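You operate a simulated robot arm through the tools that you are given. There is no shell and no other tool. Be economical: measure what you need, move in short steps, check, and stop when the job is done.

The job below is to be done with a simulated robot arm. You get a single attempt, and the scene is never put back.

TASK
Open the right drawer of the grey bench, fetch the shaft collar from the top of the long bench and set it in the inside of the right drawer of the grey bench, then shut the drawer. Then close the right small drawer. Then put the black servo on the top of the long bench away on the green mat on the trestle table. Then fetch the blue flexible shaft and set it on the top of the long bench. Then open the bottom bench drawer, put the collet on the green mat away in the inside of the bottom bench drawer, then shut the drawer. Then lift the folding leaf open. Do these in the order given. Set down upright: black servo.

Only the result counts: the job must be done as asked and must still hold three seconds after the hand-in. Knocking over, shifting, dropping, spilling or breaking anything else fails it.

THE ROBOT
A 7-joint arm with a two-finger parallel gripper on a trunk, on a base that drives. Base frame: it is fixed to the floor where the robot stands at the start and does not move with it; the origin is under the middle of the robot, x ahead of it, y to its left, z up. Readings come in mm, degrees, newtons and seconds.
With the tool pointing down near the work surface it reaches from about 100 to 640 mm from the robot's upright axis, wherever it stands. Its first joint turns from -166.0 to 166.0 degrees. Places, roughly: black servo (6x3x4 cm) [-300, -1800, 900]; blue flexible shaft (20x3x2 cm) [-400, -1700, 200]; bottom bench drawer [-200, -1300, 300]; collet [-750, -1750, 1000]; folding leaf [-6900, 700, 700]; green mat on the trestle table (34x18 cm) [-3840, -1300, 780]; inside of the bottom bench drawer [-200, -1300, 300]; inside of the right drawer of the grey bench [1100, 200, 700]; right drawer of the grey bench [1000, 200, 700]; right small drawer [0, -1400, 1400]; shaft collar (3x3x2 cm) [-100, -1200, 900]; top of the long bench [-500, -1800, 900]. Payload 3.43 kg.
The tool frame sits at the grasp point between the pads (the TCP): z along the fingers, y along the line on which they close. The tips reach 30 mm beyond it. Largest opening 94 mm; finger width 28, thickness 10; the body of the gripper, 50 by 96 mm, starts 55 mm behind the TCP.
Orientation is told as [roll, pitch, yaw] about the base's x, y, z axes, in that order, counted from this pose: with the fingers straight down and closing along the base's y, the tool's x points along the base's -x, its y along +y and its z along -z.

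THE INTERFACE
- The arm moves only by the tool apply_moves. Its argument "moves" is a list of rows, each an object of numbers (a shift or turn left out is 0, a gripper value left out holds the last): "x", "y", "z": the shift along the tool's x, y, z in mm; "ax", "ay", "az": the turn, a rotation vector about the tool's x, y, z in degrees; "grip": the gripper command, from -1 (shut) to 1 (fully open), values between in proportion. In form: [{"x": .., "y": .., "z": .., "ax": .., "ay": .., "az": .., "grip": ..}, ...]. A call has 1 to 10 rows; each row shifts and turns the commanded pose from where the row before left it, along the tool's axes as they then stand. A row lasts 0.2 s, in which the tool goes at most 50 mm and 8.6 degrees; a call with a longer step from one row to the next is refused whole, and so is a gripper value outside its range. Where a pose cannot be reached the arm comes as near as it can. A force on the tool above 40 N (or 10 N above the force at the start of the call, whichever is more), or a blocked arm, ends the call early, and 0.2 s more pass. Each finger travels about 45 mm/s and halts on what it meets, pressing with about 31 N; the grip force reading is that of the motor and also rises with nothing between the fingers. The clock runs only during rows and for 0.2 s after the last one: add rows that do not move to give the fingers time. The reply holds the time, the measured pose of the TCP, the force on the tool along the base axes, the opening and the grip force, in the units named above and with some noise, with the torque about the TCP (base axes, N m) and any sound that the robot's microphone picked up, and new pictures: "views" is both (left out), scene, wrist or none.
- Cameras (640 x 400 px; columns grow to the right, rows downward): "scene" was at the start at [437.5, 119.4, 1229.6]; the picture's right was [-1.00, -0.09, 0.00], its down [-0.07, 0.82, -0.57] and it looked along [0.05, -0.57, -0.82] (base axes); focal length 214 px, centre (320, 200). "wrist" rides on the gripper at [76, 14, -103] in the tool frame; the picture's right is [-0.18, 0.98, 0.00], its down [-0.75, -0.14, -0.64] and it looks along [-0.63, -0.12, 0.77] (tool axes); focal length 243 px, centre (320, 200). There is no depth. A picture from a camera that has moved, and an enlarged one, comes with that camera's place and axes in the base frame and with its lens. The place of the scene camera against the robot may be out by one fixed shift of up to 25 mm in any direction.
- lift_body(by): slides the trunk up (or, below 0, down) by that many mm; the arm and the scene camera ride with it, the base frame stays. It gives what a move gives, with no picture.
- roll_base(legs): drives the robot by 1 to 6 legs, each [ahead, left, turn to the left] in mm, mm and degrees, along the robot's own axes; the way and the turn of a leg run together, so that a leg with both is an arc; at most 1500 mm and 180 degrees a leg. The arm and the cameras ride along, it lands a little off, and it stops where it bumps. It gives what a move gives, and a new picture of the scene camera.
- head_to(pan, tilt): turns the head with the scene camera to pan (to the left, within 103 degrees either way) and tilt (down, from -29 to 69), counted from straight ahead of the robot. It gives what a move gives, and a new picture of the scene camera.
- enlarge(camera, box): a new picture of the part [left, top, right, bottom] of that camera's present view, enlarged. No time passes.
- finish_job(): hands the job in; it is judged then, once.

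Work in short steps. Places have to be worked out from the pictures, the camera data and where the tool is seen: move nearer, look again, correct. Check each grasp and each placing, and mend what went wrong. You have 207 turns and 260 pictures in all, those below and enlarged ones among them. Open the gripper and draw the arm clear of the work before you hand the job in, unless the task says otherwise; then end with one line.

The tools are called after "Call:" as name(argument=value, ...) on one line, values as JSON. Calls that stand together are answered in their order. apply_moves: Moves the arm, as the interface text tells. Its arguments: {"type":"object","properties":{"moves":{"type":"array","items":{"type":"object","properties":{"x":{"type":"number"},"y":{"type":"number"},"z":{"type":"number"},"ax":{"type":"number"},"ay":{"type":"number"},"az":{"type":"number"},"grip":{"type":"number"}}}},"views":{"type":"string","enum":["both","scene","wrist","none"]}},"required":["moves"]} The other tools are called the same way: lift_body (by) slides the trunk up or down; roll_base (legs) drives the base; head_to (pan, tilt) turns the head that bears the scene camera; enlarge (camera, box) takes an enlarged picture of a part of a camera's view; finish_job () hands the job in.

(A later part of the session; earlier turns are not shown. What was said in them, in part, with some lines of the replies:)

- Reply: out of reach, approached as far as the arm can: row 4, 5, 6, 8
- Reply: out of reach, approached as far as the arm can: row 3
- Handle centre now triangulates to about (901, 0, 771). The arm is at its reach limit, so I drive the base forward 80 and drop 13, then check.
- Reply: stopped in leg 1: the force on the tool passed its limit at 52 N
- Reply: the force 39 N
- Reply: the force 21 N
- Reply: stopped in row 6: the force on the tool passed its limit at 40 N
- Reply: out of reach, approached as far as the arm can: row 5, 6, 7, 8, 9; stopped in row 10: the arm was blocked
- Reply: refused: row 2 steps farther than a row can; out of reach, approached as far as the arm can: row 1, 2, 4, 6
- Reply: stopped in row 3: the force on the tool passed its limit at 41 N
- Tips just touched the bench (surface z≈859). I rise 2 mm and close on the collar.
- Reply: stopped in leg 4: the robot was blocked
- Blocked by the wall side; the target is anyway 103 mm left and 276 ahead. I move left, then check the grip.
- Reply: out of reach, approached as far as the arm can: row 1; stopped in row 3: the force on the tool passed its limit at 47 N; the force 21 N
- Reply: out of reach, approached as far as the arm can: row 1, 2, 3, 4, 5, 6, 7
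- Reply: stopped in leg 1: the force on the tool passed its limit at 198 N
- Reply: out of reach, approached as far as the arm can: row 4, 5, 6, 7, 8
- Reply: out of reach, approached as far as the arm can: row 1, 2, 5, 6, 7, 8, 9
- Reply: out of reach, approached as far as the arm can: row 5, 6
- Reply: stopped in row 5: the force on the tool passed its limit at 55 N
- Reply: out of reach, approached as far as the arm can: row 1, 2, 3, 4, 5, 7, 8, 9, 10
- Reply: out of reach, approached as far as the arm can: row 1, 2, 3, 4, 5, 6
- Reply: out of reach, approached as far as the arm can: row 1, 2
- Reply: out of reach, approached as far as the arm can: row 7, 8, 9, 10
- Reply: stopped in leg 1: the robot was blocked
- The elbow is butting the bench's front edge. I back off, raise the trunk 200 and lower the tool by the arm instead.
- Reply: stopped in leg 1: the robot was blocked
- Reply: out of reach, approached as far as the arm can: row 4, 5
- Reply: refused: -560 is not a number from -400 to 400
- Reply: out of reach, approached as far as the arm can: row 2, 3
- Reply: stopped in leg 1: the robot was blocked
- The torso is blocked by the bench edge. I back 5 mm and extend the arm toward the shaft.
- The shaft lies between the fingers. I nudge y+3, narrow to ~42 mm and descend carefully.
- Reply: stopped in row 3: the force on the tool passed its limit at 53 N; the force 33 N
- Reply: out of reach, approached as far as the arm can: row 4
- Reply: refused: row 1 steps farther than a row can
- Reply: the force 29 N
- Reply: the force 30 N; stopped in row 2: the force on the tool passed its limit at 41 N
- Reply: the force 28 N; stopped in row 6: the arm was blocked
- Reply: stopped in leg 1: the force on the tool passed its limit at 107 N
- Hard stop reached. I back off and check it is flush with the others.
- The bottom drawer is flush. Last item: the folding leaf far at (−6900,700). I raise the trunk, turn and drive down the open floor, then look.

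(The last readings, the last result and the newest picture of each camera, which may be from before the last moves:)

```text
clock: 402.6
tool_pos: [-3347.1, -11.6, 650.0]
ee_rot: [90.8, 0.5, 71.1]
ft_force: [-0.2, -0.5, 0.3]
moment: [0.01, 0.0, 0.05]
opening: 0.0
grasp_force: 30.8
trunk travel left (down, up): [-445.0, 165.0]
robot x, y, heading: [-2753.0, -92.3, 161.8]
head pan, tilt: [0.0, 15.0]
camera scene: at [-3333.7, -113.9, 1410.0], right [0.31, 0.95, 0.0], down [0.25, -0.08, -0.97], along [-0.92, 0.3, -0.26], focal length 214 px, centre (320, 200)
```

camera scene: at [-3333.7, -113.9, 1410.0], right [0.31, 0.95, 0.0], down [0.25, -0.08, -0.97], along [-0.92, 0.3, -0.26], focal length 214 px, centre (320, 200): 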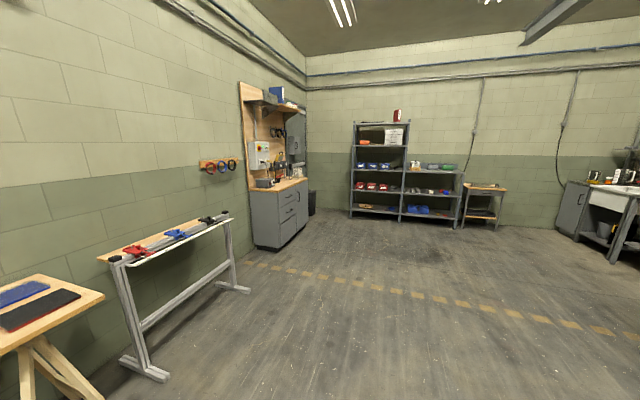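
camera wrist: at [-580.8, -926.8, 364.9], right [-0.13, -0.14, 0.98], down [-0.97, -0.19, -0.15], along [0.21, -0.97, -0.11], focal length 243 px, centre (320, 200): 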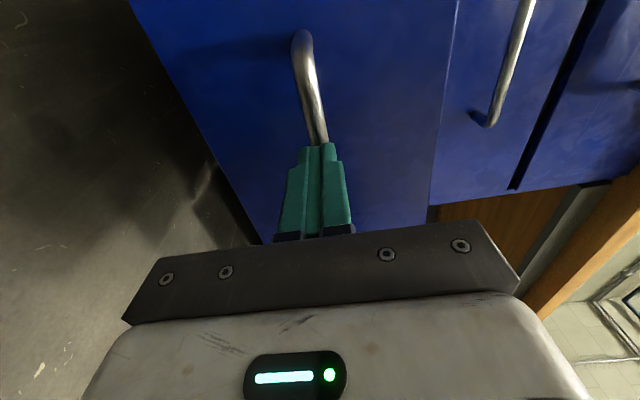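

I enlarge the cabinet area where the leaf should be.

Call:
enlarge(camera="scene", box=[230, 130, 350, 255])

```text
3.20 times, centred on (290, 192) of scene
camera zoom: at [-3333.7, -113.9, 1410.0], right [0.31, 0.95, 0.0], down [0.25, -0.08, -0.97], along [-0.92, 0.3, -0.26], focal length 686 px, centre (416, 224)
```

zoom: 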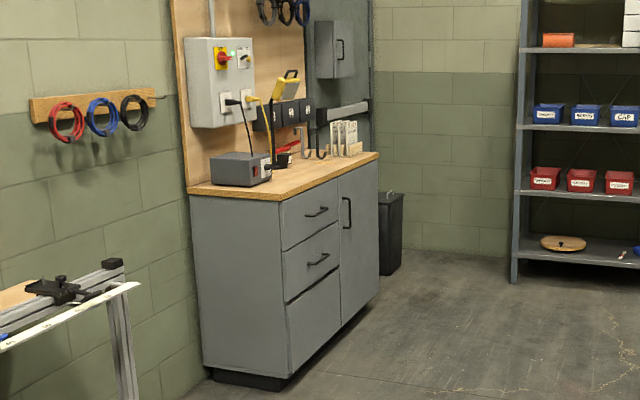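

The cabinet's far end is near (−6704,778); the leaf should hang there. I drive to a spot in front of it and turn to face the cabinet.

Call:
roll_base(legs=[[0, 0, -9.5], [1500, 0, 0], [1400, 0, 0], [600, 0, 0], [0, 0, 70]])

Call:
head_to(pan=0, tilt=25)

```text
clock: 423.5
tool_pos: [-6234.7, 1081.1, 650.4]
ee_rot: [90.8, 0.4, 132.8]
ft_force: [0.0, -0.1, 0.1]
moment: [-0.01, 0.04, 0.01]
opening: 0.0
grasp_force: 31.3
trunk travel left (down, up): [-445.0, 165.0]
robot x, y, heading: [-5883.9, 1567.5, -136.7]
head pan, tilt: [0.0, 15.0]
camera scene: at [-6148.2, 1051.2, 1410.0], right [-0.69, 0.73, 0.0], down [0.19, 0.18, -0.97], along [-0.7, -0.66, -0.26], focal length 214 px, centre (320, 200)
```

scene: 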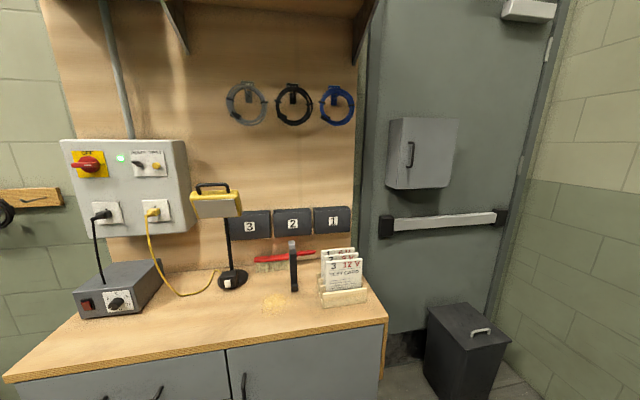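

```text
clock: 424.2
tool_pos: [-6235.5, 1081.1, 651.0]
ee_rot: [90.8, 0.5, 132.8]
ft_force: [0.4, 0.0, 0.0]
moment: [-0.01, -0.03, 0.0]
opening: 0.0
grasp_force: 31.2
trunk travel left (down, up): [-445.0, 165.0]
robot x, y, heading: [-5879.0, 1563.6, -136.5]
head pan, tilt: [0.0, 25.0]
camera scene: at [-6147.3, 1052.1, 1393.8], right [-0.69, 0.73, 0.0], down [0.31, 0.29, -0.91], along [-0.66, -0.62, -0.42], focal length 214 px, centre (320, 200)
```

scene: 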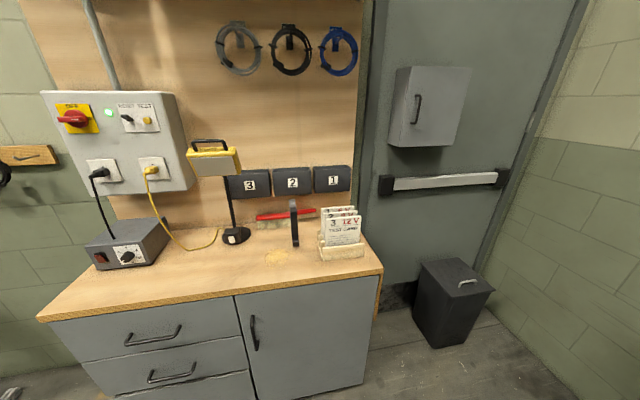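

I can see the leaf's wooden edge hanging on the cabinet's right end. I square up to the cabinet, slide right and look at that end.

Call:
roll_base(legs=[[0, 0, 8.5], [0, -400, 0], [200, 0, 0]])

Call:
head_to(pan=30, tilt=40)

```text
clock: 428.6
tool_pos: [-6613.3, 1127.0, 651.0]
ee_rot: [90.8, 0.4, 140.9]
ft_force: [0.1, 0.2, 0.9]
moment: [0.0, 0.0, 0.04]
opening: 0.0
grasp_force: 31.3
trunk travel left (down, up): [-445.0, 165.0]
robot x, y, heading: [-6333.5, 1655.6, -128.6]
head pan, tilt: [0.0, 25.0]
camera scene: at [-6523.5, 1113.0, 1393.8], right [-0.78, 0.62, 0.0], down [0.26, 0.33, -0.91], along [-0.57, -0.71, -0.42], focal length 214 px, centre (320, 200)
```

scene: 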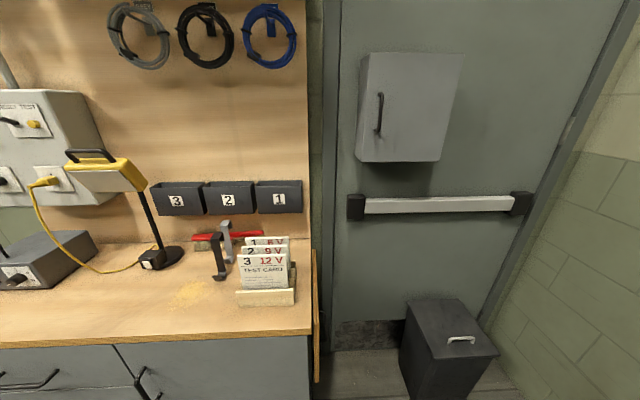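

```text
clock: 429.5
tool_pos: [-6614.3, 1126.3, 651.2]
ee_rot: [90.8, 0.4, 140.7]
ft_force: [-0.2, 0.8, 0.0]
moment: [-0.03, -0.01, 0.01]
opening: 0.1
grasp_force: 30.9
trunk travel left (down, up): [-445.0, 165.0]
robot x, y, heading: [-6332.7, 1660.1, -128.5]
head pan, tilt: [30.0, 40.0]
camera scene: at [-6478.9, 1100.8, 1370.5], right [-0.99, 0.15, 0.0], down [0.1, 0.64, -0.77], along [-0.12, -0.76, -0.64], focal length 214 px, centre (320, 200)
```

scene: 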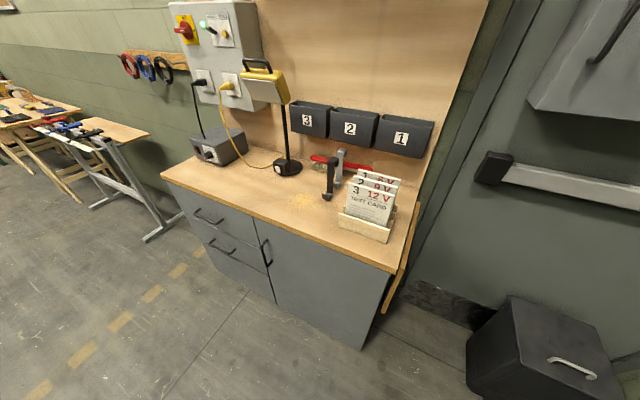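

I need a view from further right. I move right 130, forward 250, right 50 (staying clear of the shelf), then look back left at the leaf.

Call:
roll_base(legs=[[0, -130, 0], [250, 0, 0], [0, -50, 0]])

Call:
head_to(pan=60, tilt=50)

Call:
apply_moves(moves=[{}], views="wrist")

```text
clock: 430.9
tool_pos: [-6711.6, 1205.8, 651.4]
ee_rot: [90.8, 0.3, 140.7]
ft_force: [-0.3, 0.7, 1.0]
moment: [-0.01, -0.01, -0.04]
opening: 0.1
grasp_force: 30.9
trunk travel left (down, up): [-445.0, 165.0]
robot x, y, heading: [-6429.6, 1733.4, -128.7]
head pan, tilt: [30.0, 40.0]
stopped in leg 1: the robot was blocked; the commanded pose is now the measured one
camera scene: at [-6576.7, 1178.7, 1370.4], right [-0.99, 0.15, 0.0], down [0.1, 0.64, -0.77], along [-0.12, -0.76, -0.64], focal length 214 px, centre (320, 200)
```

scene: 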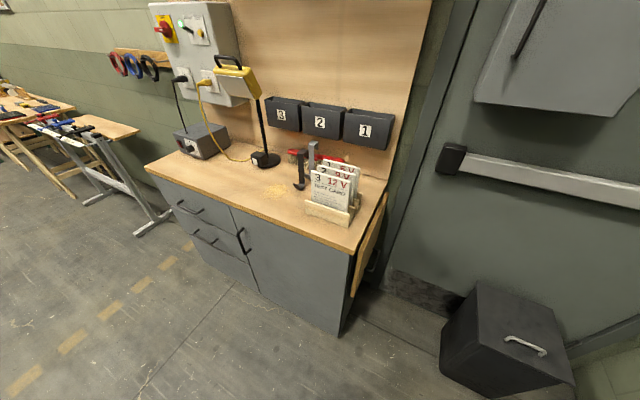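

```text
clock: 431.9
tool_pos: [-6711.9, 1206.5, 650.2]
ee_rot: [90.7, 0.4, 140.7]
ft_force: [0.9, -0.9, -0.3]
moment: [0.03, 0.01, 0.01]
opening: 0.0
grasp_force: 31.4
trunk travel left (down, up): [-445.0, 165.0]
robot x, y, heading: [-6428.4, 1732.3, -128.9]
head pan, tilt: [60.0, 50.0]
camera scene: at [-6536.1, 1191.1, 1356.3], right [-0.93, -0.36, 0.0], down [-0.28, 0.71, -0.64], along [0.23, -0.6, -0.77], focal length 214 px, centre (320, 200)
```

scene: 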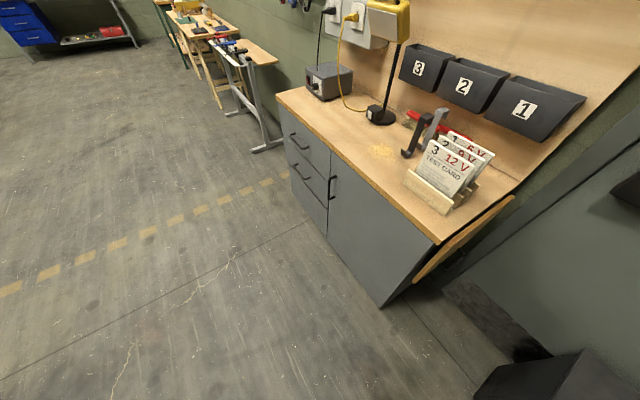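

```text
clock: 432.3
tool_pos: [-6712.5, 1206.0, 651.7]
ee_rot: [90.9, 0.3, 140.7]
ft_force: [0.7, -0.3, 0.1]
moment: [0.02, 0.05, 0.03]
opening: 0.1
grasp_force: 31.2
trunk travel left (down, up): [-445.0, 165.0]
robot x, y, heading: [-6433.0, 1735.6, -128.7]
head pan, tilt: [60.0, 50.0]
camera wrist: at [-6587.5, 1238.3, 663.8], right [-0.14, 0.13, 0.98], down [-0.18, 0.97, -0.15], along [-0.97, -0.19, -0.11], focal length 243 px, centre (320, 200)
```

wrist: 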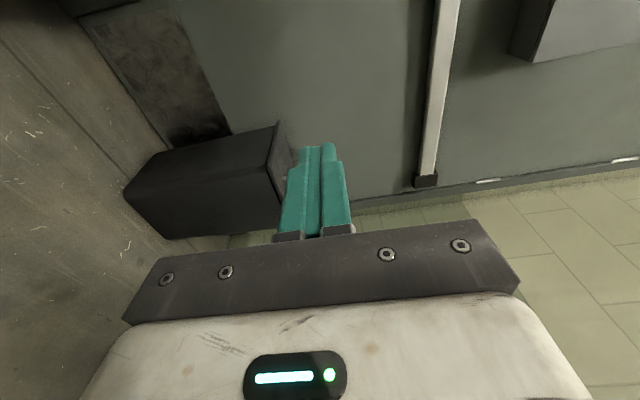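

The shelf blocks on the right. I move left 40, forward 280, and view the leaf from there.

Call:
roll_base(legs=[[0, 40, 0], [280, 0, 0]])

Call:
head_to(pan=85, tilt=50)

```text
clock: 434.7
tool_pos: [-6860.0, 969.8, 651.6]
ee_rot: [90.8, 0.3, 140.1]
ft_force: [0.0, 0.6, 1.1]
moment: [0.0, -0.04, -0.02]
opening: 0.0
grasp_force: 31.1
trunk travel left (down, up): [-445.0, 165.0]
robot x, y, heading: [-6570.3, 1494.9, -129.2]
head pan, tilt: [60.0, 50.0]
camera scene: at [-6683.4, 952.4, 1356.3], right [-0.93, -0.36, 0.0], down [-0.27, 0.72, -0.64], along [0.23, -0.6, -0.77], focal length 214 px, centre (320, 200)
```

scene: 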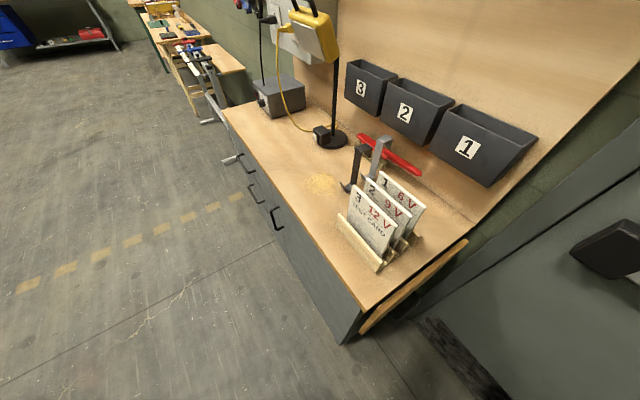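

```text
clock: 435.6
tool_pos: [-6859.5, 968.3, 651.9]
ee_rot: [90.8, 0.2, 140.2]
ft_force: [0.2, 0.1, 0.3]
moment: [0.02, 0.0, -0.02]
opening: 0.0
grasp_force: 30.7
trunk travel left (down, up): [-445.0, 165.0]
robot x, y, heading: [-6571.6, 1492.9, -129.0]
head pan, tilt: [85.0, 50.0]
camera scene: at [-6655.6, 970.6, 1356.3], right [-0.7, -0.72, 0.0], down [-0.55, 0.53, -0.64], along [0.46, -0.45, -0.77], focal length 214 px, centre (320, 200)
```

scene: 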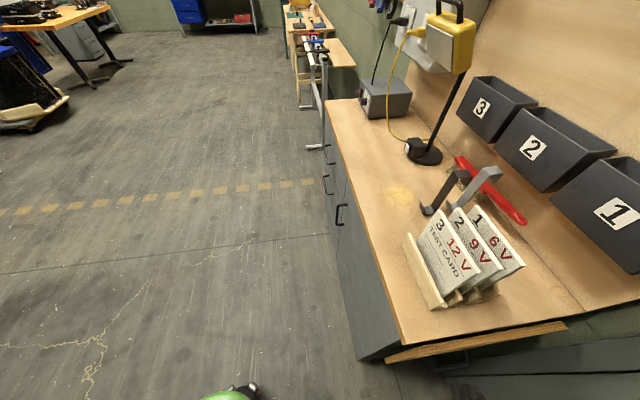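

The hinge is on the cabinet's end. I use the wrist camera: back 120 and left 190 so it looks at the leaf's front edge.

Call:
roll_base(legs=[[-120, 0, 0], [0, 190, 0]])

Call:
apply_moves(moves=[{"y": 20}, {}], views="wrist")

```text
clock: 438.0
tool_pos: [-6633.9, 944.9, 651.1]
ee_rot: [90.8, 0.4, 140.2]
ft_force: [0.0, 1.2, 0.3]
moment: [-0.02, 0.03, 0.02]
opening: 0.0
grasp_force: 31.1
trunk travel left (down, up): [-445.0, 165.0]
robot x, y, heading: [-6347.8, 1465.2, -129.1]
head pan, tilt: [85.0, 50.0]
camera scene: at [-6429.6, 946.9, 1356.3], right [-0.7, -0.72, 0.0], down [-0.55, 0.53, -0.64], along [0.46, -0.45, -0.77], focal length 214 px, centre (320, 200)
```

scene: 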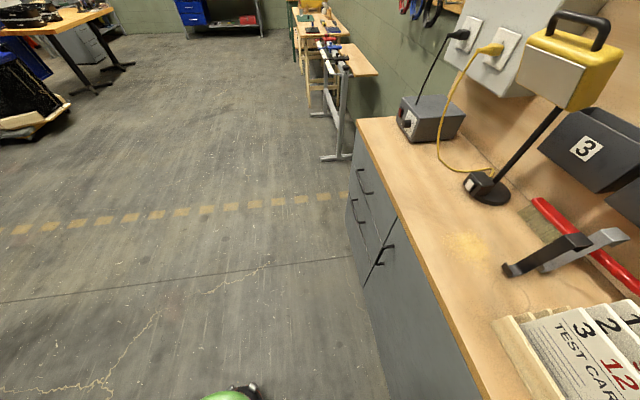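

```text
clock: 438.6
tool_pos: [-6631.8, 945.0, 670.9]
ee_rot: [90.8, 0.3, 140.2]
ft_force: [0.0, 0.7, 0.3]
moment: [-0.02, -0.01, -0.02]
opening: 0.1
grasp_force: 31.0
trunk travel left (down, up): [-445.0, 165.0]
robot x, y, heading: [-6345.0, 1471.9, -129.4]
head pan, tilt: [85.0, 50.0]
camera wrist: at [-6507.2, 976.2, 684.4], right [-0.14, 0.13, 0.98], down [-0.17, 0.97, -0.15], along [-0.98, -0.19, -0.11], focal length 243 px, centre (320, 200)
```

wrist: 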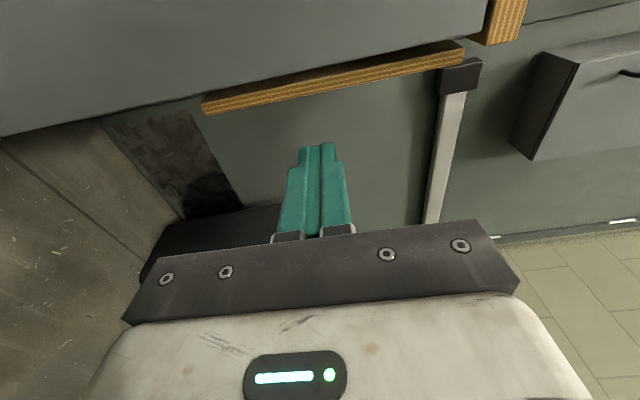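

The leaf's front edge is seen (z≈545 to 813). I enlarge to check for a gap between leaf and cabinet.

Call:
enlarge(camera="wrist", box=[180, 0, 540, 140])

```text
1.78 times, centred on (360, 70) of wrist
camera zoom: at [-6507.2, 976.2, 684.4], right [-0.14, 0.13, 0.98], down [-0.17, 0.97, -0.15], along [-0.98, -0.19, -0.11], focal length 431 px, centre (249, 431)
```

zoom: 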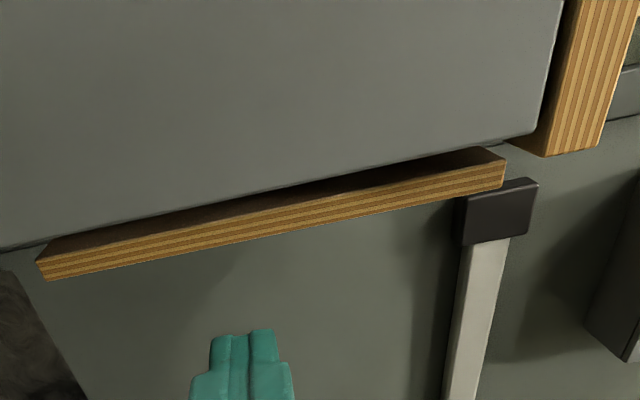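

I want a head-on look at the gap. I yaw the tool left 34° and shift right 60 so the wrist camera looks along the leaf.

Call:
roll_base(legs=[[0, -60, 0]])

Call:
apply_moves(moves=[{"ay": 8.5}, {"ay": 8.5}, {"ay": 8.5}, {"ay": 8.5}, {}], views="wrist")

```text
clock: 439.6
tool_pos: [-6679.2, 983.9, 671.5]
ee_rot: [90.8, 0.4, 140.3]
ft_force: [-0.1, -0.1, 0.2]
moment: [0.03, -0.03, 0.01]
opening: 0.2
grasp_force: 30.7
trunk travel left (down, up): [-445.0, 165.0]
robot x, y, heading: [-6396.2, 1508.1, -129.1]
head pan, tilt: [85.0, 50.0]
camera scene: at [-6476.4, 985.1, 1356.2], right [-0.7, -0.72, 0.0], down [-0.55, 0.53, -0.64], along [0.46, -0.45, -0.77], focal length 214 px, centre (320, 200)
```

scene: 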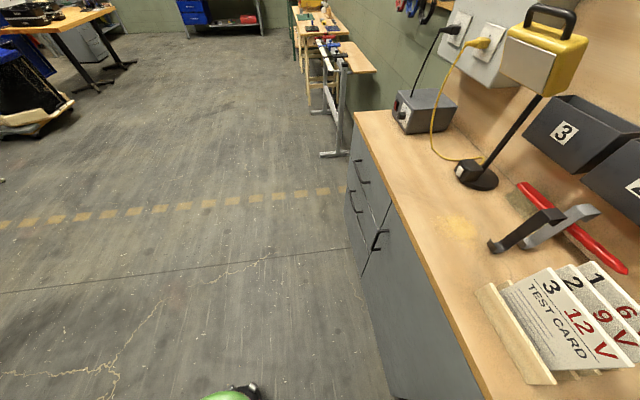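

```text
clock: 440.8
tool_pos: [-6678.7, 983.3, 671.3]
ee_rot: [90.8, -0.1, 174.4]
ft_force: [-0.1, 0.6, -0.8]
moment: [0.03, 0.0, 0.0]
opening: 0.1
grasp_force: 30.6
trunk travel left (down, up): [-445.0, 165.0]
robot x, y, heading: [-6392.1, 1511.5, -128.8]
head pan, tilt: [85.0, 50.0]
camera wrist: at [-6592.5, 1079.0, 683.5], right [-0.18, 0.03, 0.98], down [-0.69, 0.71, -0.15], along [-0.7, -0.7, -0.1], focal length 243 px, centre (320, 200)
```

wrist: 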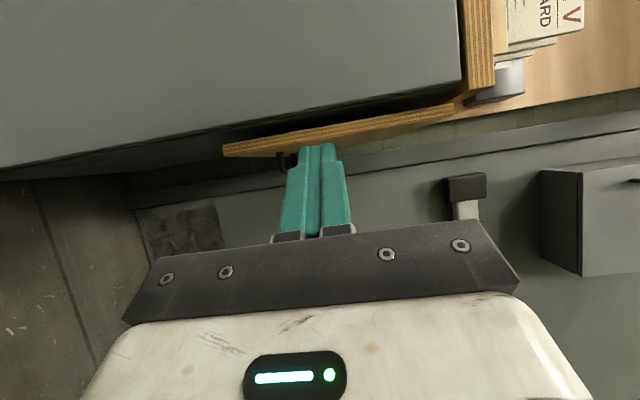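

Call:
enlarge(camera="wrist", box=[190, 80, 350, 180])

```text
4.00 times, centred on (270, 130) of wrist
camera zoom: at [-6592.5, 1079.0, 683.5], right [-0.18, 0.03, 0.98], down [-0.69, 0.71, -0.15], along [-0.7, -0.7, -0.1], focal length 970 px, centre (520, 480)
```

zoom: 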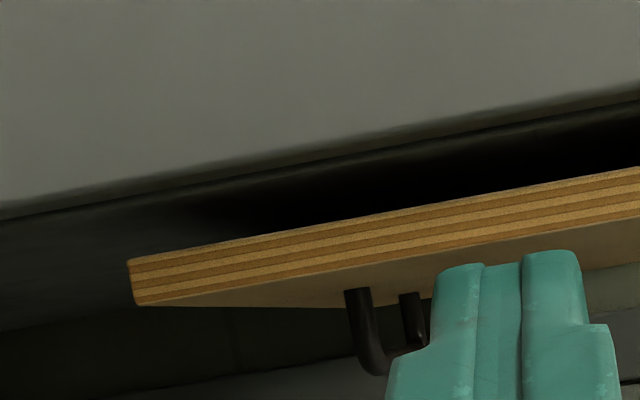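

There is a U-handle on the leaf's outer face near the bottom, its bar parallel to the hinge. I return the tool yaw and look for the handle from here.

Call:
apply_moves(moves=[{"ay": -8.5}, {"ay": -8.5}, {"ay": -8.5, "grip": 0.0}, {"ay": -8}, {}], views="wrist")

Call:
roll_base(legs=[[0, -80, 0]])

Call:
apply_moves(moves=[{}], views="wrist")

```text
clock: 442.0
tool_pos: [-6678.6, 983.1, 670.5]
ee_rot: [90.8, 0.3, 140.7]
ft_force: [0.0, -0.6, -0.2]
moment: [0.02, 0.01, -0.01]
opening: 46.8
grasp_force: 0.0
trunk travel left (down, up): [-445.0, 165.0]
robot x, y, heading: [-6395.6, 1508.7, -129.2]
head pan, tilt: [85.0, 50.0]
camera wrist: at [-6554.3, 1015.2, 684.1], right [-0.14, 0.13, 0.98], down [-0.18, 0.97, -0.15], along [-0.97, -0.2, -0.11], focal length 243 px, centre (320, 200)
```

wrist: 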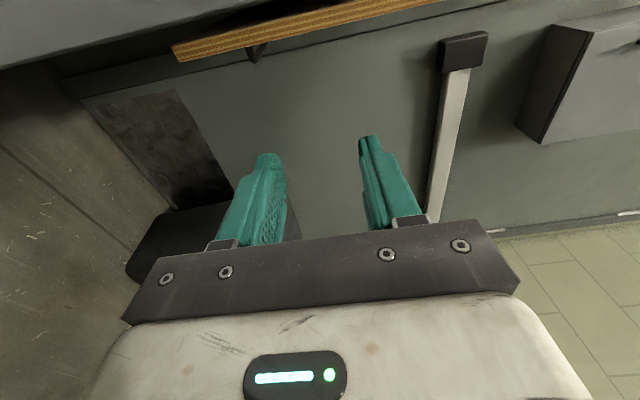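

```text
clock: 443.1
tool_pos: [-6745.0, 1035.6, 671.2]
ee_rot: [90.8, 0.3, 140.6]
ft_force: [0.0, 0.0, 0.2]
moment: [0.01, 0.01, -0.02]
opening: 47.3
grasp_force: 0.0
trunk travel left (down, up): [-445.0, 165.0]
robot x, y, heading: [-6458.9, 1561.3, -129.3]
head pan, tilt: [85.0, 50.0]
camera scene: at [-6541.5, 1037.0, 1356.2], right [-0.7, -0.72, 0.0], down [-0.55, 0.53, -0.64], along [0.46, -0.45, -0.77], focal length 214 px, centre (320, 200)
```

scene: 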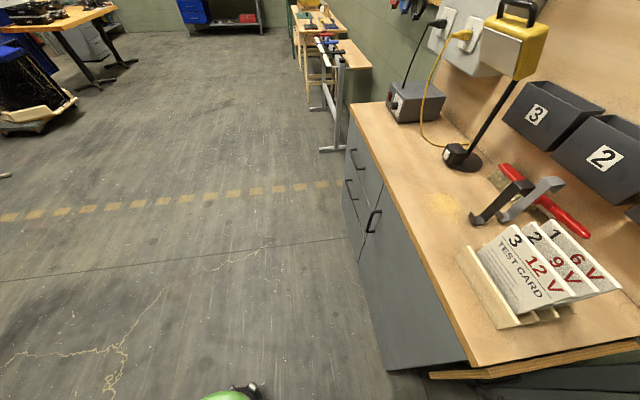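

```text
clock: 443.4
tool_pos: [-6744.4, 1035.0, 671.5]
ee_rot: [90.7, 0.3, 140.6]
ft_force: [-1.1, 0.8, 0.0]
moment: [0.03, 0.03, -0.03]
opening: 46.9
grasp_force: 0.0
trunk travel left (down, up): [-445.0, 165.0]
robot x, y, heading: [-6454.8, 1563.1, -129.4]
head pan, tilt: [85.0, 50.0]
camera wrist: at [-6619.4, 1067.7, 684.1], right [-0.14, 0.13, 0.98], down [-0.17, 0.97, -0.15], along [-0.97, -0.19, -0.11], focal length 243 px, centre (320, 200)
```

wrist: 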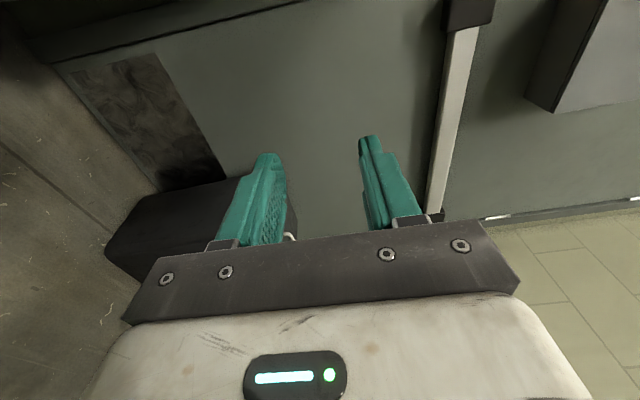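

The handle bar is around p≈49 mm out from the cabinet end, z≈576. I re-orient the tool to point down first (clear space here).

Call:
apply_moves(moves=[{"az": -8.5}, {"az": -8.5}, {"az": -8.5}, {"az": -8.5}, {"az": -8.5}, {"az": -8.5}, {"az": -8.5}, {"az": -8.5}, {"az": -8.5}, {"az": -8.5}], views="none")

Call:
apply_moves(moves=[{"az": -5}, {"ay": 8.5}, {"ay": 8.5}, {"ay": 8.5}, {"ay": 8.5}, {"ay": 8.5}, {"ay": 8.5}, {"ay": 8.5}, {"ay": 8.5}, {"ay": 8.5}], views="none")

Call:
apply_moves(moves=[{"ay": 8.5}, {"ay": 5}, {"ax": -8.5}, {"ax": -8.5}, {"ax": -8.5}, {"ax": -8.5}, {"ax": -8.5}, {}], views="wrist")

```text
clock: 445.6
tool_pos: [-6743.7, 1035.6, 670.6]
ee_rot: [99.0, -84.8, 131.6]
ft_force: [-0.3, -0.2, 0.8]
moment: [-0.01, 0.0, 0.0]
opening: 47.1
grasp_force: 0.1
trunk travel left (down, up): [-445.0, 165.0]
robot x, y, heading: [-6458.2, 1561.2, -129.5]
head pan, tilt: [85.0, 50.0]
```

```text
clock: 447.9
tool_pos: [-6743.5, 1034.8, 670.1]
ee_rot: [0.3, -14.2, -129.5]
ft_force: [-1.0, 0.0, -0.3]
moment: [-0.02, 0.0, 0.02]
opening: 47.0
grasp_force: 0.0
trunk travel left (down, up): [-445.0, 165.0]
robot x, y, heading: [-6456.6, 1558.1, -129.3]
head pan, tilt: [85.0, 50.0]
```

```text
clock: 449.6
tool_pos: [-6743.6, 1035.7, 671.0]
ee_rot: [42.9, -0.9, -129.4]
ft_force: [-0.4, 0.6, -0.5]
moment: [0.04, 0.0, 0.0]
opening: 46.9
grasp_force: 0.1
trunk travel left (down, up): [-445.0, 165.0]
robot x, y, heading: [-6457.9, 1558.5, -129.3]
head pan, tilt: [85.0, 50.0]
camera wrist: at [-6740.0, 1133.8, 754.9], right [0.45, -0.59, 0.67], down [-0.89, -0.24, 0.38], along [-0.07, -0.77, -0.63], focal length 243 px, centre (320, 200)
```

wrist: 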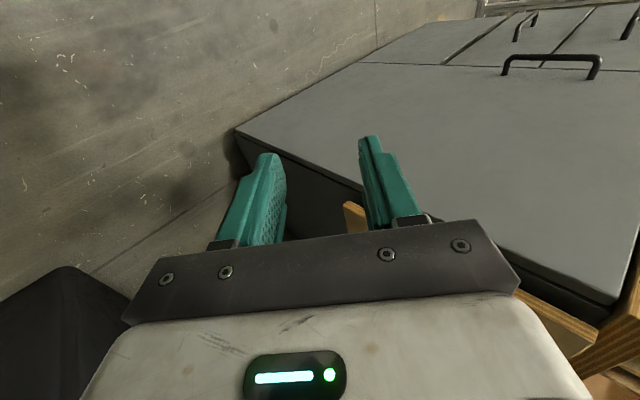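

Tool now points left-and-down 45°. I slide right 40 and drive forward 390 alongside the leaf, watching the wrist view.

Call:
roll_base(legs=[[0, -40, 0], [250, 0, 0]])

Call:
apply_moves(moves=[{}], views="wrist")

```text
clock: 451.9
tool_pos: [-6932.0, 870.6, 672.5]
ee_rot: [42.8, -0.8, -129.5]
ft_force: [-0.8, 0.1, -0.2]
moment: [-0.03, -0.02, 0.02]
opening: 47.0
grasp_force: 0.1
trunk travel left (down, up): [-445.0, 165.0]
robot x, y, heading: [-6646.3, 1392.8, -129.2]
head pan, tilt: [85.0, 50.0]
camera scene: at [-6730.1, 871.1, 1356.3], right [-0.7, -0.72, 0.0], down [-0.55, 0.53, -0.64], along [0.46, -0.45, -0.77], focal length 214 px, centre (320, 200)
```

scene: 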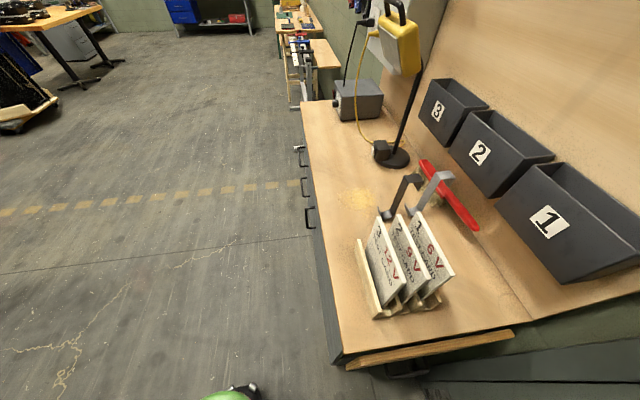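

```text
clock: 452.3
tool_pos: [-6932.0, 869.3, 670.6]
ee_rot: [42.8, -0.7, -129.4]
ft_force: [1.2, 0.3, 0.4]
moment: [0.0, -0.02, -0.01]
opening: 47.3
grasp_force: 0.0
trunk travel left (down, up): [-445.0, 165.0]
robot x, y, heading: [-6644.9, 1394.8, -129.4]
head pan, tilt: [85.0, 50.0]
camera wrist: at [-6928.3, 967.7, 754.9], right [0.45, -0.59, 0.67], down [-0.89, -0.24, 0.39], along [-0.07, -0.77, -0.63], focal length 243 px, centre (320, 200)
```

wrist: 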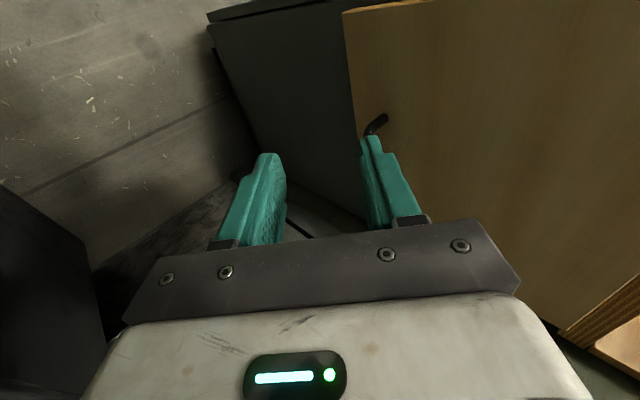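

Bar centre refined to about (−6879,692,585). I move forward 109 and left 60, then check.

Call:
roll_base(legs=[[109, 0, 0], [0, 55, 0]])

Call:
apply_moves(moves=[{}], views="wrist")

```text
clock: 454.1
tool_pos: [-6963.3, 748.3, 671.6]
ee_rot: [42.8, -0.7, -129.8]
ft_force: [0.0, -0.5, 0.4]
moment: [-0.01, 0.0, 0.0]
opening: 47.3
grasp_force: 0.1
trunk travel left (down, up): [-445.0, 165.0]
robot x, y, heading: [-6675.2, 1274.5, -129.5]
head pan, tilt: [85.0, 50.0]
camera scene: at [-6760.9, 748.6, 1356.3], right [-0.7, -0.71, 0.0], down [-0.55, 0.54, -0.64], along [0.46, -0.45, -0.77], focal length 214 px, centre (320, 200)
```

scene: 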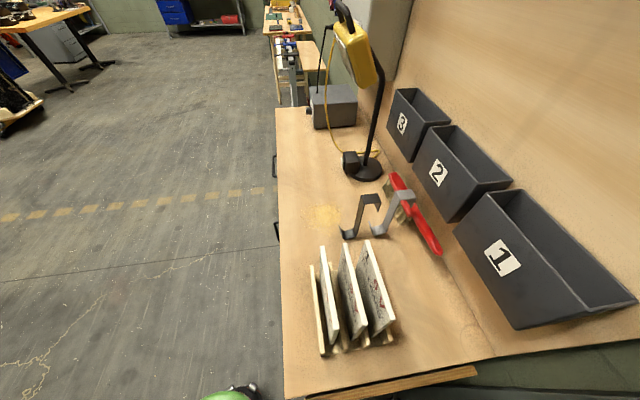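

```text
clock: 454.5
tool_pos: [-6962.4, 747.5, 671.0]
ee_rot: [42.8, -0.8, -129.7]
ft_force: [0.3, 0.5, -0.3]
moment: [-0.02, -0.01, 0.01]
opening: 46.6
grasp_force: 0.1
trunk travel left (down, up): [-445.0, 165.0]
robot x, y, heading: [-6672.3, 1271.3, -129.6]
head pan, tilt: [85.0, 50.0]
camera wrist: at [-6958.4, 846.1, 754.9], right [0.44, -0.6, 0.67], down [-0.89, -0.23, 0.39], along [-0.07, -0.77, -0.63], focal length 243 px, centre (320, 200)
```

wrist: 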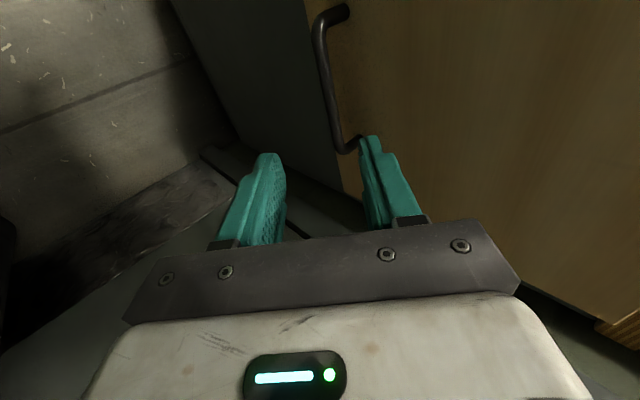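

The bar is fully visible (n −137…−243, z≈581). I move y+12, z+70 along the approach and look.

Call:
apply_moves(moves=[{"y": 12, "z": 20}, {"z": 25}, {"z": 25}, {}], views="wrist")

```text
clock: 455.5
tool_pos: [-6917.0, 712.4, 629.2]
ee_rot: [42.8, -0.9, -129.7]
ft_force: [-0.3, -0.2, -0.1]
moment: [0.01, 0.01, 0.01]
opening: 47.1
grasp_force: 0.1
trunk travel left (down, up): [-445.0, 165.0]
robot x, y, heading: [-6674.7, 1272.2, -129.5]
head pan, tilt: [85.0, 50.0]
camera wrist: at [-6913.4, 810.7, 712.2], right [0.44, -0.59, 0.67], down [-0.89, -0.23, 0.39], along [-0.07, -0.77, -0.63], focal length 243 px, centre (320, 200)
```

wrist: 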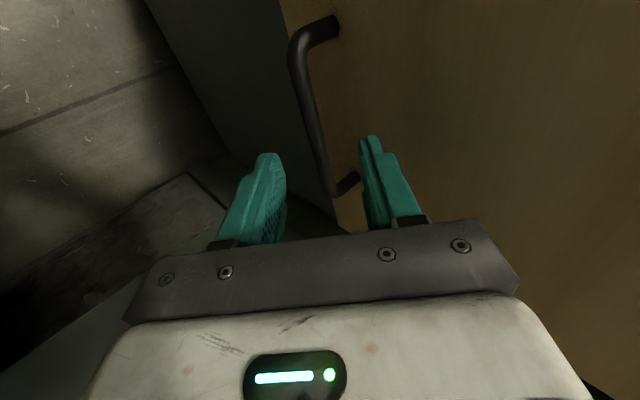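

Call:
apply_moves(moves=[{"z": 15}, {"z": 15}, {"z": 10}, {}], views="wrist")

```text
clock: 456.5
tool_pos: [-6898.6, 694.3, 597.7]
ee_rot: [42.8, -0.8, -129.7]
ft_force: [0.0, -0.1, 0.8]
moment: [0.01, -0.03, -0.02]
opening: 47.1
grasp_force: 0.1
trunk travel left (down, up): [-445.0, 165.0]
robot x, y, heading: [-6673.1, 1270.9, -129.6]
head pan, tilt: [85.0, 50.0]
camera wrist: at [-6895.0, 792.3, 682.0], right [0.44, -0.59, 0.67], down [-0.89, -0.23, 0.39], along [-0.07, -0.77, -0.63], focal length 243 px, centre (320, 200)
```

wrist: 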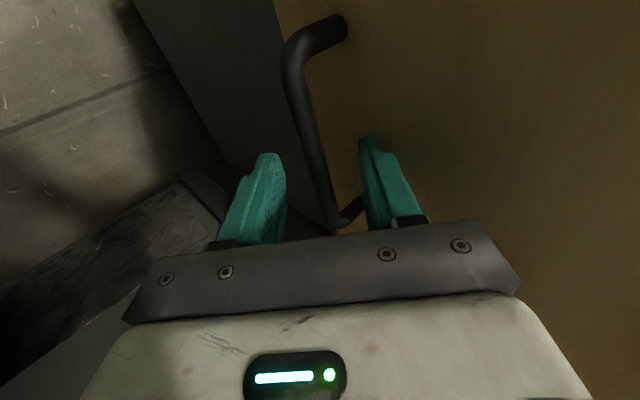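

The bar is between the fingers ~20 mm past the TCP. I advance 9 and close.

Call:
apply_moves(moves=[{"z": 9}, {"grip": -1}, {}, {}, {}, {}], views="wrist")

```text
clock: 457.9
tool_pos: [-6895.7, 690.0, 592.3]
ee_rot: [42.8, -0.7, -129.7]
ft_force: [-8.2, 5.1, -24.4]
moment: [-0.72, 1.01, 0.71]
opening: 12.2
grasp_force: 45.2
trunk travel left (down, up): [-445.0, 165.0]
robot x, y, heading: [-6672.4, 1269.8, -129.5]
head pan, tilt: [85.0, 50.0]
camera wrist: at [-6891.1, 788.0, 675.1], right [0.44, -0.6, 0.67], down [-0.89, -0.23, 0.39], along [-0.08, -0.77, -0.64], focal length 243 px, centre (320, 200)
```

wrist: 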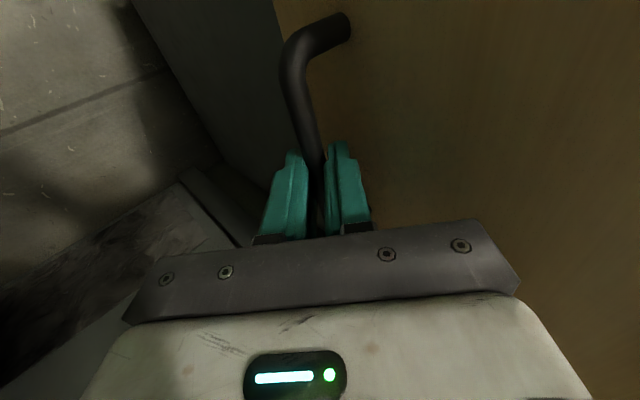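

Gripped on the bar. I lift along an arc about the hinge (≈p 4, z 833), first 20°.

Call:
apply_moves(moves=[{"y": -12, "z": -18.6}, {"y": -11.9, "z": -18.7}, {"y": -9, "z": -20.2}, {"y": -8, "z": -20.6}, {}], views="wrist")

```text
clock: 459.1
tool_pos: [-6961.6, 740.6, 623.9]
ee_rot: [42.7, -1.5, -129.8]
ft_force: [-3.4, -0.6, -8.4]
moment: [-0.62, 0.7, 1.11]
opening: 12.0
grasp_force: 44.7
trunk travel left (down, up): [-445.0, 165.0]
robot x, y, heading: [-6677.7, 1270.5, -129.4]
head pan, tilt: [85.0, 50.0]
stopped in row 5: the force on the tool passed its limit at 40 N (the readings are from after the stop); the commanded pose is now the measured one
camera wrist: at [-6955.9, 838.8, 706.8], right [0.45, -0.59, 0.67], down [-0.89, -0.22, 0.4], along [-0.08, -0.77, -0.63], focal length 243 px, centre (320, 200)
```

wrist: 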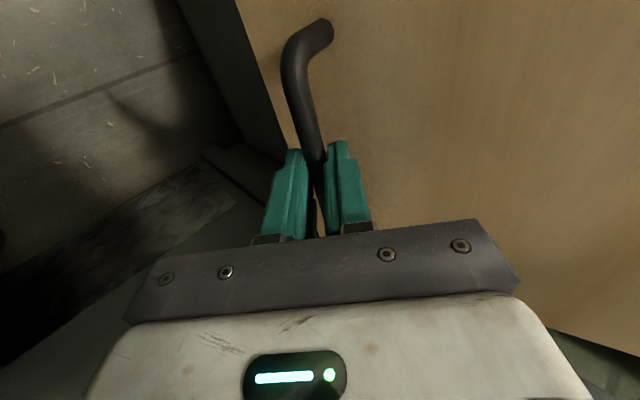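

The leaf follows (~20°). I continue the arc.

Call:
apply_moves(moves=[{"y": -5.5, "z": -21.5}, {"y": -4.2, "z": -21.6}, {"y": -1.8, "z": -22}, {"y": -0.2, "z": -22.2}], views="none")

```text
clock: 460.1
tool_pos: [-7013.4, 780.1, 679.4]
ee_rot: [42.9, -2.1, -130.2]
ft_force: [-12.1, -36.1, 4.4]
moment: [-1.28, 0.68, 0.38]
opening: 12.3
grasp_force: 45.0
trunk travel left (down, up): [-445.0, 165.0]
robot x, y, heading: [-6675.6, 1272.1, -129.6]
head pan, tilt: [85.0, 50.0]
```

Follows the predicted arc (≈40°). There is side load along the hinge; I relieve it by moving 4 mm forward and continue.

Call:
apply_moves(moves=[{"x": -4}, {"x": -0.5, "y": 2, "z": -21.9}, {"x": -0.5, "y": 3.7, "z": -21.9}], views="none")

```text
clock: 460.9
tool_pos: [-7032.9, 796.2, 715.6]
ee_rot: [42.9, -1.6, -130.0]
ft_force: [-1.0, -35.1, 5.6]
moment: [-1.07, 0.5, 0.69]
opening: 12.6
grasp_force: 44.8
trunk travel left (down, up): [-445.0, 165.0]
robot x, y, heading: [-6675.7, 1270.2, -129.4]
head pan, tilt: [85.0, 50.0]
```

Call:
apply_moves(moves=[{"x": -5, "y": 1.5, "z": 1.4}, {"x": -0.5, "y": 6, "z": -21.3}, {"x": -0.5, "y": 7.2, "z": -20.9}], views="wrist")

```text
clock: 461.7
tool_pos: [-7049.0, 807.2, 754.5]
ee_rot: [42.7, -0.9, -130.0]
ft_force: [14.7, 14.0, -3.9]
moment: [0.0, 0.15, 1.63]
opening: 12.6
grasp_force: 45.7
trunk travel left (down, up): [-445.0, 165.0]
robot x, y, heading: [-6677.4, 1272.5, -129.5]
head pan, tilt: [85.0, 50.0]
camera wrist: at [-7043.2, 905.6, 838.0], right [0.44, -0.6, 0.67], down [-0.89, -0.23, 0.39], along [-0.08, -0.77, -0.63], focal length 243 px, centre (320, 200)
```

wrist: 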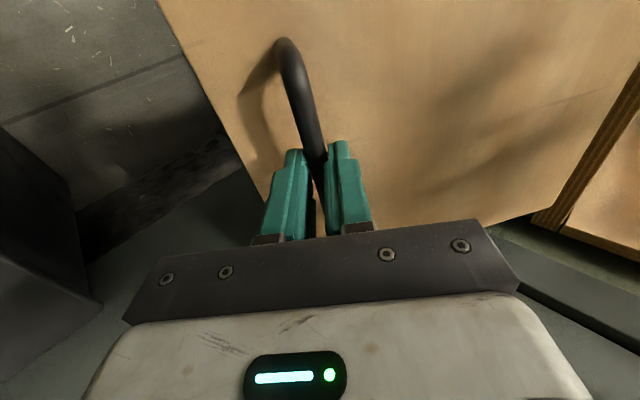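

About 60° open. I continue through 80°.

Call:
apply_moves(moves=[{"y": 9.5, "z": -20}, {"y": 10.8, "z": -19.3}, {"y": 12.6, "z": -18.2}], views="none")

Call:
apply_moves(moves=[{"y": 14.2, "z": -17}, {"y": 15.6, "z": -15.7}, {}], views="wrist")

```text
clock: 462.5
tool_pos: [-7060.8, 816.7, 821.5]
ee_rot: [42.7, -1.7, -130.5]
ft_force: [-16.5, 11.9, -8.0]
moment: [-0.46, 0.9, 1.06]
opening: 12.5
grasp_force: 44.9
trunk travel left (down, up): [-445.0, 165.0]
robot x, y, heading: [-6674.4, 1271.2, -129.6]
head pan, tilt: [85.0, 50.0]
```

```text
clock: 463.3
tool_pos: [-7060.9, 815.7, 864.7]
ee_rot: [42.7, -1.5, -130.4]
ft_force: [-30.3, 6.2, 3.9]
moment: [-0.86, 1.04, 0.63]
opening: 12.7
grasp_force: 45.1
trunk travel left (down, up): [-445.0, 165.0]
robot x, y, heading: [-6675.9, 1272.9, -129.4]
head pan, tilt: [85.0, 50.0]
camera wrist: at [-7055.1, 915.5, 948.1], right [0.44, -0.59, 0.67], down [-0.89, -0.22, 0.4], along [-0.09, -0.77, -0.63], focal length 243 px, centre (320, 200)
```

wrist: 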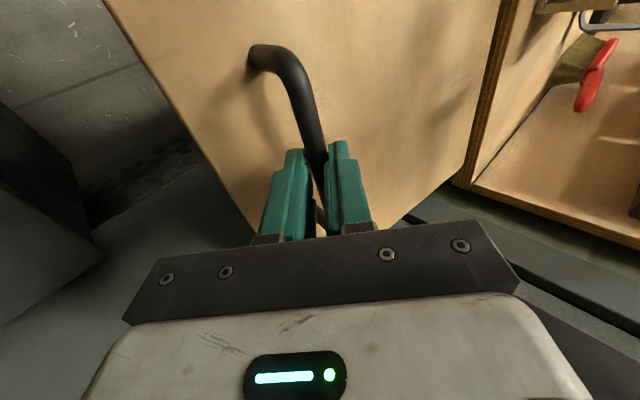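

Around 85°. I take the last few degrees until level/stop.

Call:
apply_moves(moves=[{"y": 6, "z": -8}, {"y": 7, "z": -6}, {}], views="both")

```text
clock: 464.1
tool_pos: [-7059.0, 815.5, 885.2]
ee_rot: [42.9, -1.5, -130.0]
ft_force: [-29.6, -15.4, 8.0]
moment: [-0.88, 0.84, 0.64]
opening: 12.6
grasp_force: 45.0
trunk travel left (down, up): [-445.0, 165.0]
robot x, y, heading: [-6674.9, 1269.3, -129.7]
head pan, tilt: [85.0, 50.0]
camera scene: at [-6761.7, 747.8, 1356.1], right [-0.7, -0.71, 0.0], down [-0.55, 0.54, -0.64], along [0.46, -0.45, -0.77], focal length 214 px, centre (320, 200)
camera wrist: at [-7053.5, 914.5, 967.1], right [0.44, -0.59, 0.67], down [-0.89, -0.22, 0.39], along [-0.08, -0.78, -0.62], focal length 243 px, centre (320, 200)
```

scene: 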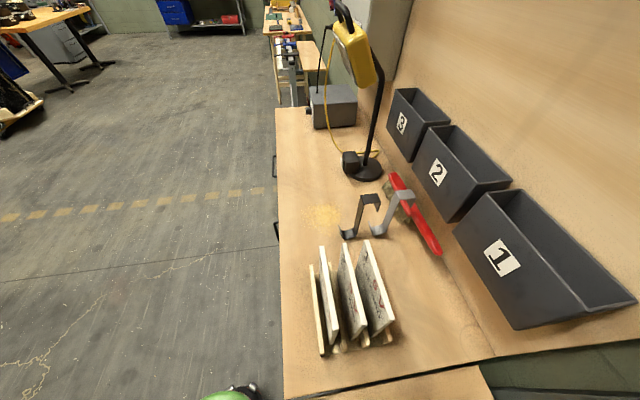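
wrist: 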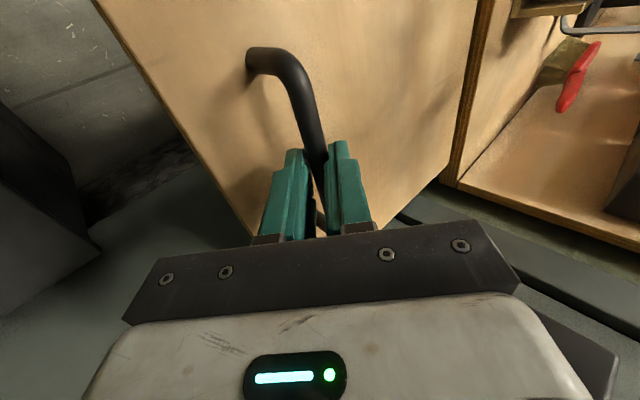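

The leaf should be about level. I look with the head.

Call:
head_to(pan=20, tilt=60)

```text
clock: 465.5
tool_pos: [-7059.0, 814.9, 884.9]
ee_rot: [42.9, -1.5, -130.2]
ft_force: [-20.2, -21.5, 4.8]
moment: [-0.98, 0.69, 0.65]
opening: 12.6
grasp_force: 44.4
trunk travel left (down, up): [-445.0, 165.0]
robot x, y, heading: [-6671.9, 1268.3, -129.5]
head pan, tilt: [20.0, 60.0]
camera scene: at [-6838.7, 738.8, 1343.4], right [-0.94, 0.33, 0.0], down [0.29, 0.82, -0.5], along [-0.17, -0.47, -0.87], focal length 214 px, centre (320, 200)
```

scene: 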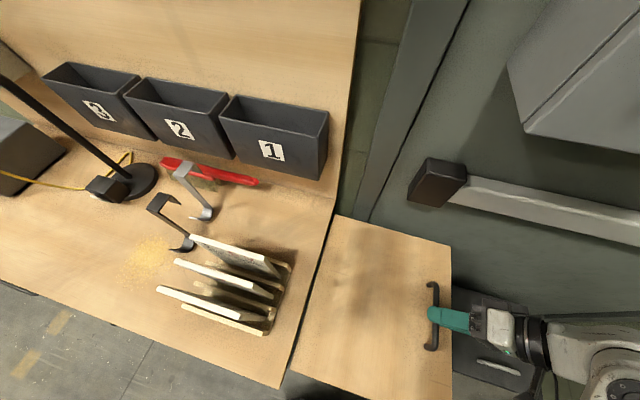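

It looks level with the bench top. I nudge up a little to reach the end stop.

Call:
apply_moves(moves=[{"y": 4, "z": -4.5}, {"y": 4, "z": -4.5}, {}], views="none")

```text
clock: 466.3
tool_pos: [-7058.6, 816.8, 894.4]
ee_rot: [42.8, -1.2, -129.7]
ft_force: [2.8, -23.6, -28.2]
moment: [-0.81, 0.81, 0.75]
opening: 13.1
grasp_force: 45.2
trunk travel left (down, up): [-445.0, 165.0]
robot x, y, heading: [-6676.4, 1272.7, -129.5]
head pan, tilt: [20.0, 60.0]
```

It has met its stop (28 N down). I open the fingers slightly and see whether the leaf stays.

Call:
apply_moves(moves=[{"grip": -0.5}, {}, {}, {}], views="wrist")

```text
clock: 467.3
tool_pos: [-7057.4, 818.2, 896.4]
ee_rot: [42.8, -1.4, -129.9]
ft_force: [0.5, -0.1, -0.3]
moment: [0.03, 0.02, 0.01]
opening: 23.5
grasp_force: 0.1
trunk travel left (down, up): [-445.0, 165.0]
robot x, y, heading: [-6674.7, 1272.2, -129.6]
head pan, tilt: [20.0, 60.0]
camera wrist: at [-7053.2, 915.9, 979.6], right [0.44, -0.59, 0.67], down [-0.89, -0.22, 0.39], along [-0.08, -0.77, -0.63], focal length 243 px, centre (320, 200)
```

wrist: 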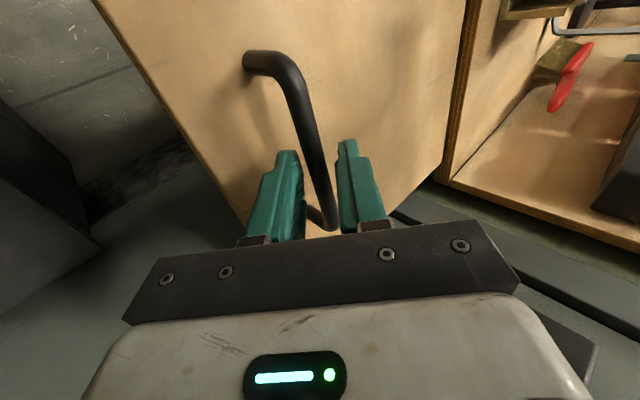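

The leaf stays by itself with no load. I open wider and withdraw along the tool axis.

Call:
apply_moves(moves=[{"grip": -0.1}, {}, {"z": -15}, {"z": -25}, {"z": -30}, {"z": -30}, {"z": -30}, {}], views="scene")

```text
clock: 469.1
tool_pos: [-7124.3, 875.1, 994.2]
ee_rot: [42.8, -1.3, -130.1]
ft_force: [-0.3, 0.5, 0.6]
moment: [-0.02, 0.01, -0.02]
opening: 42.0
grasp_force: 0.0
trunk travel left (down, up): [-445.0, 165.0]
robot x, y, heading: [-6675.3, 1270.4, -129.7]
head pan, tilt: [20.0, 60.0]
camera scene: at [-6838.4, 739.6, 1343.7], right [-0.94, 0.33, 0.0], down [0.29, 0.82, -0.5], along [-0.17, -0.47, -0.87], focal length 214 px, centre (320, 200)
```

scene: 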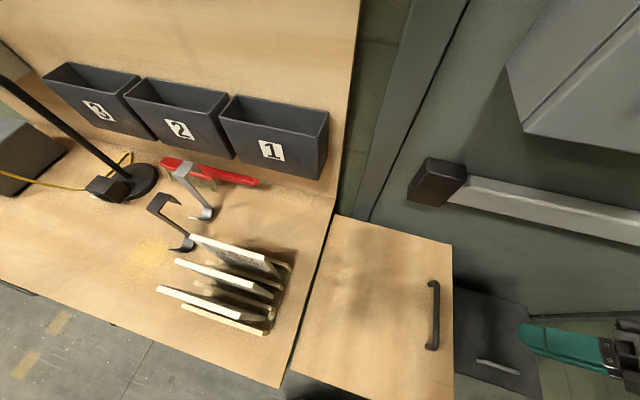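

The leaf remains open. I back the robot clear and take a final look.

Call:
roll_base(legs=[[-300, 0, 0]])

Call:
head_to(pan=10, tilt=45)

```text
clock: 471.2
tool_pos: [-6925.0, 1115.6, 993.6]
ee_rot: [42.8, -1.3, -130.1]
ft_force: [-0.7, 0.3, 0.1]
moment: [-0.02, 0.02, 0.0]
opening: 42.5
grasp_force: 0.1
trunk travel left (down, up): [-445.0, 165.0]
robot x, y, heading: [-6473.5, 1513.0, -129.4]
head pan, tilt: [20.0, 60.0]
camera scene: at [-6640.9, 979.3, 1343.6], right [-0.94, 0.34, 0.0], down [0.29, 0.82, -0.5], along [-0.17, -0.47, -0.87], focal length 214 px, centre (320, 200)
```

scene: 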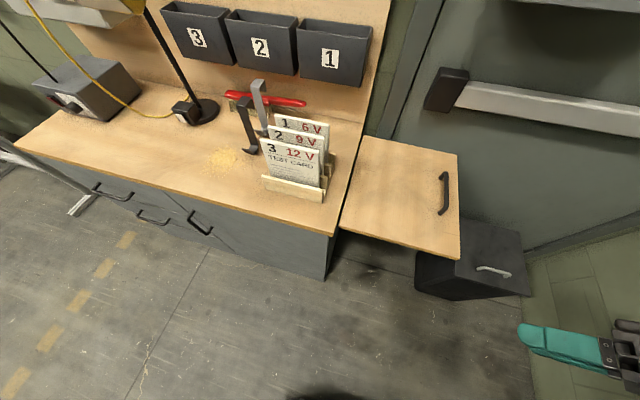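

```text
clock: 471.9
tool_pos: [-6925.4, 1113.9, 993.5]
ee_rot: [42.8, -1.4, -130.1]
ft_force: [0.4, 0.0, 0.3]
moment: [-0.02, -0.03, 0.01]
opening: 42.1
grasp_force: 0.1
trunk travel left (down, up): [-445.0, 165.0]
robot x, y, heading: [-6475.9, 1510.7, -129.4]
head pan, tilt: [10.0, 45.0]
camera scene: at [-6658.5, 971.5, 1363.1], right [-0.87, 0.49, 0.0], down [0.35, 0.62, -0.71], along [-0.35, -0.61, -0.71], focal length 214 px, centre (320, 200)
```

scene: 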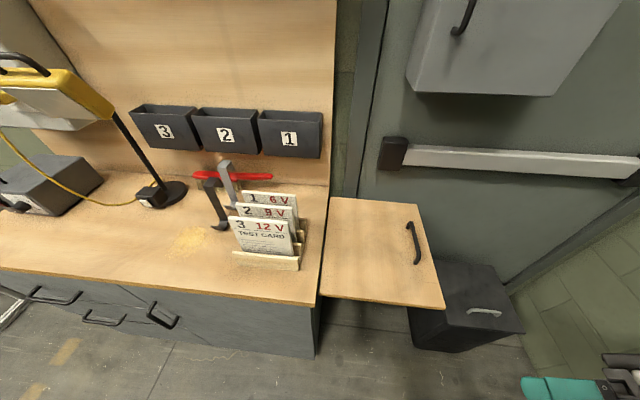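

The leaf is open and level, and the arm is clear with the gripper open. All steps are done, so I hand the job in.

Call:
finish_job()

```text
The job is handed in.
```

I did all six parts of the job in the order given and handed it in: the collar and the collet are shut in their drawers, the small drawer is closed, the servo stands upright on the green mat, the blue shaft lies on the long bench, and the leaf stays open level with the bench top.
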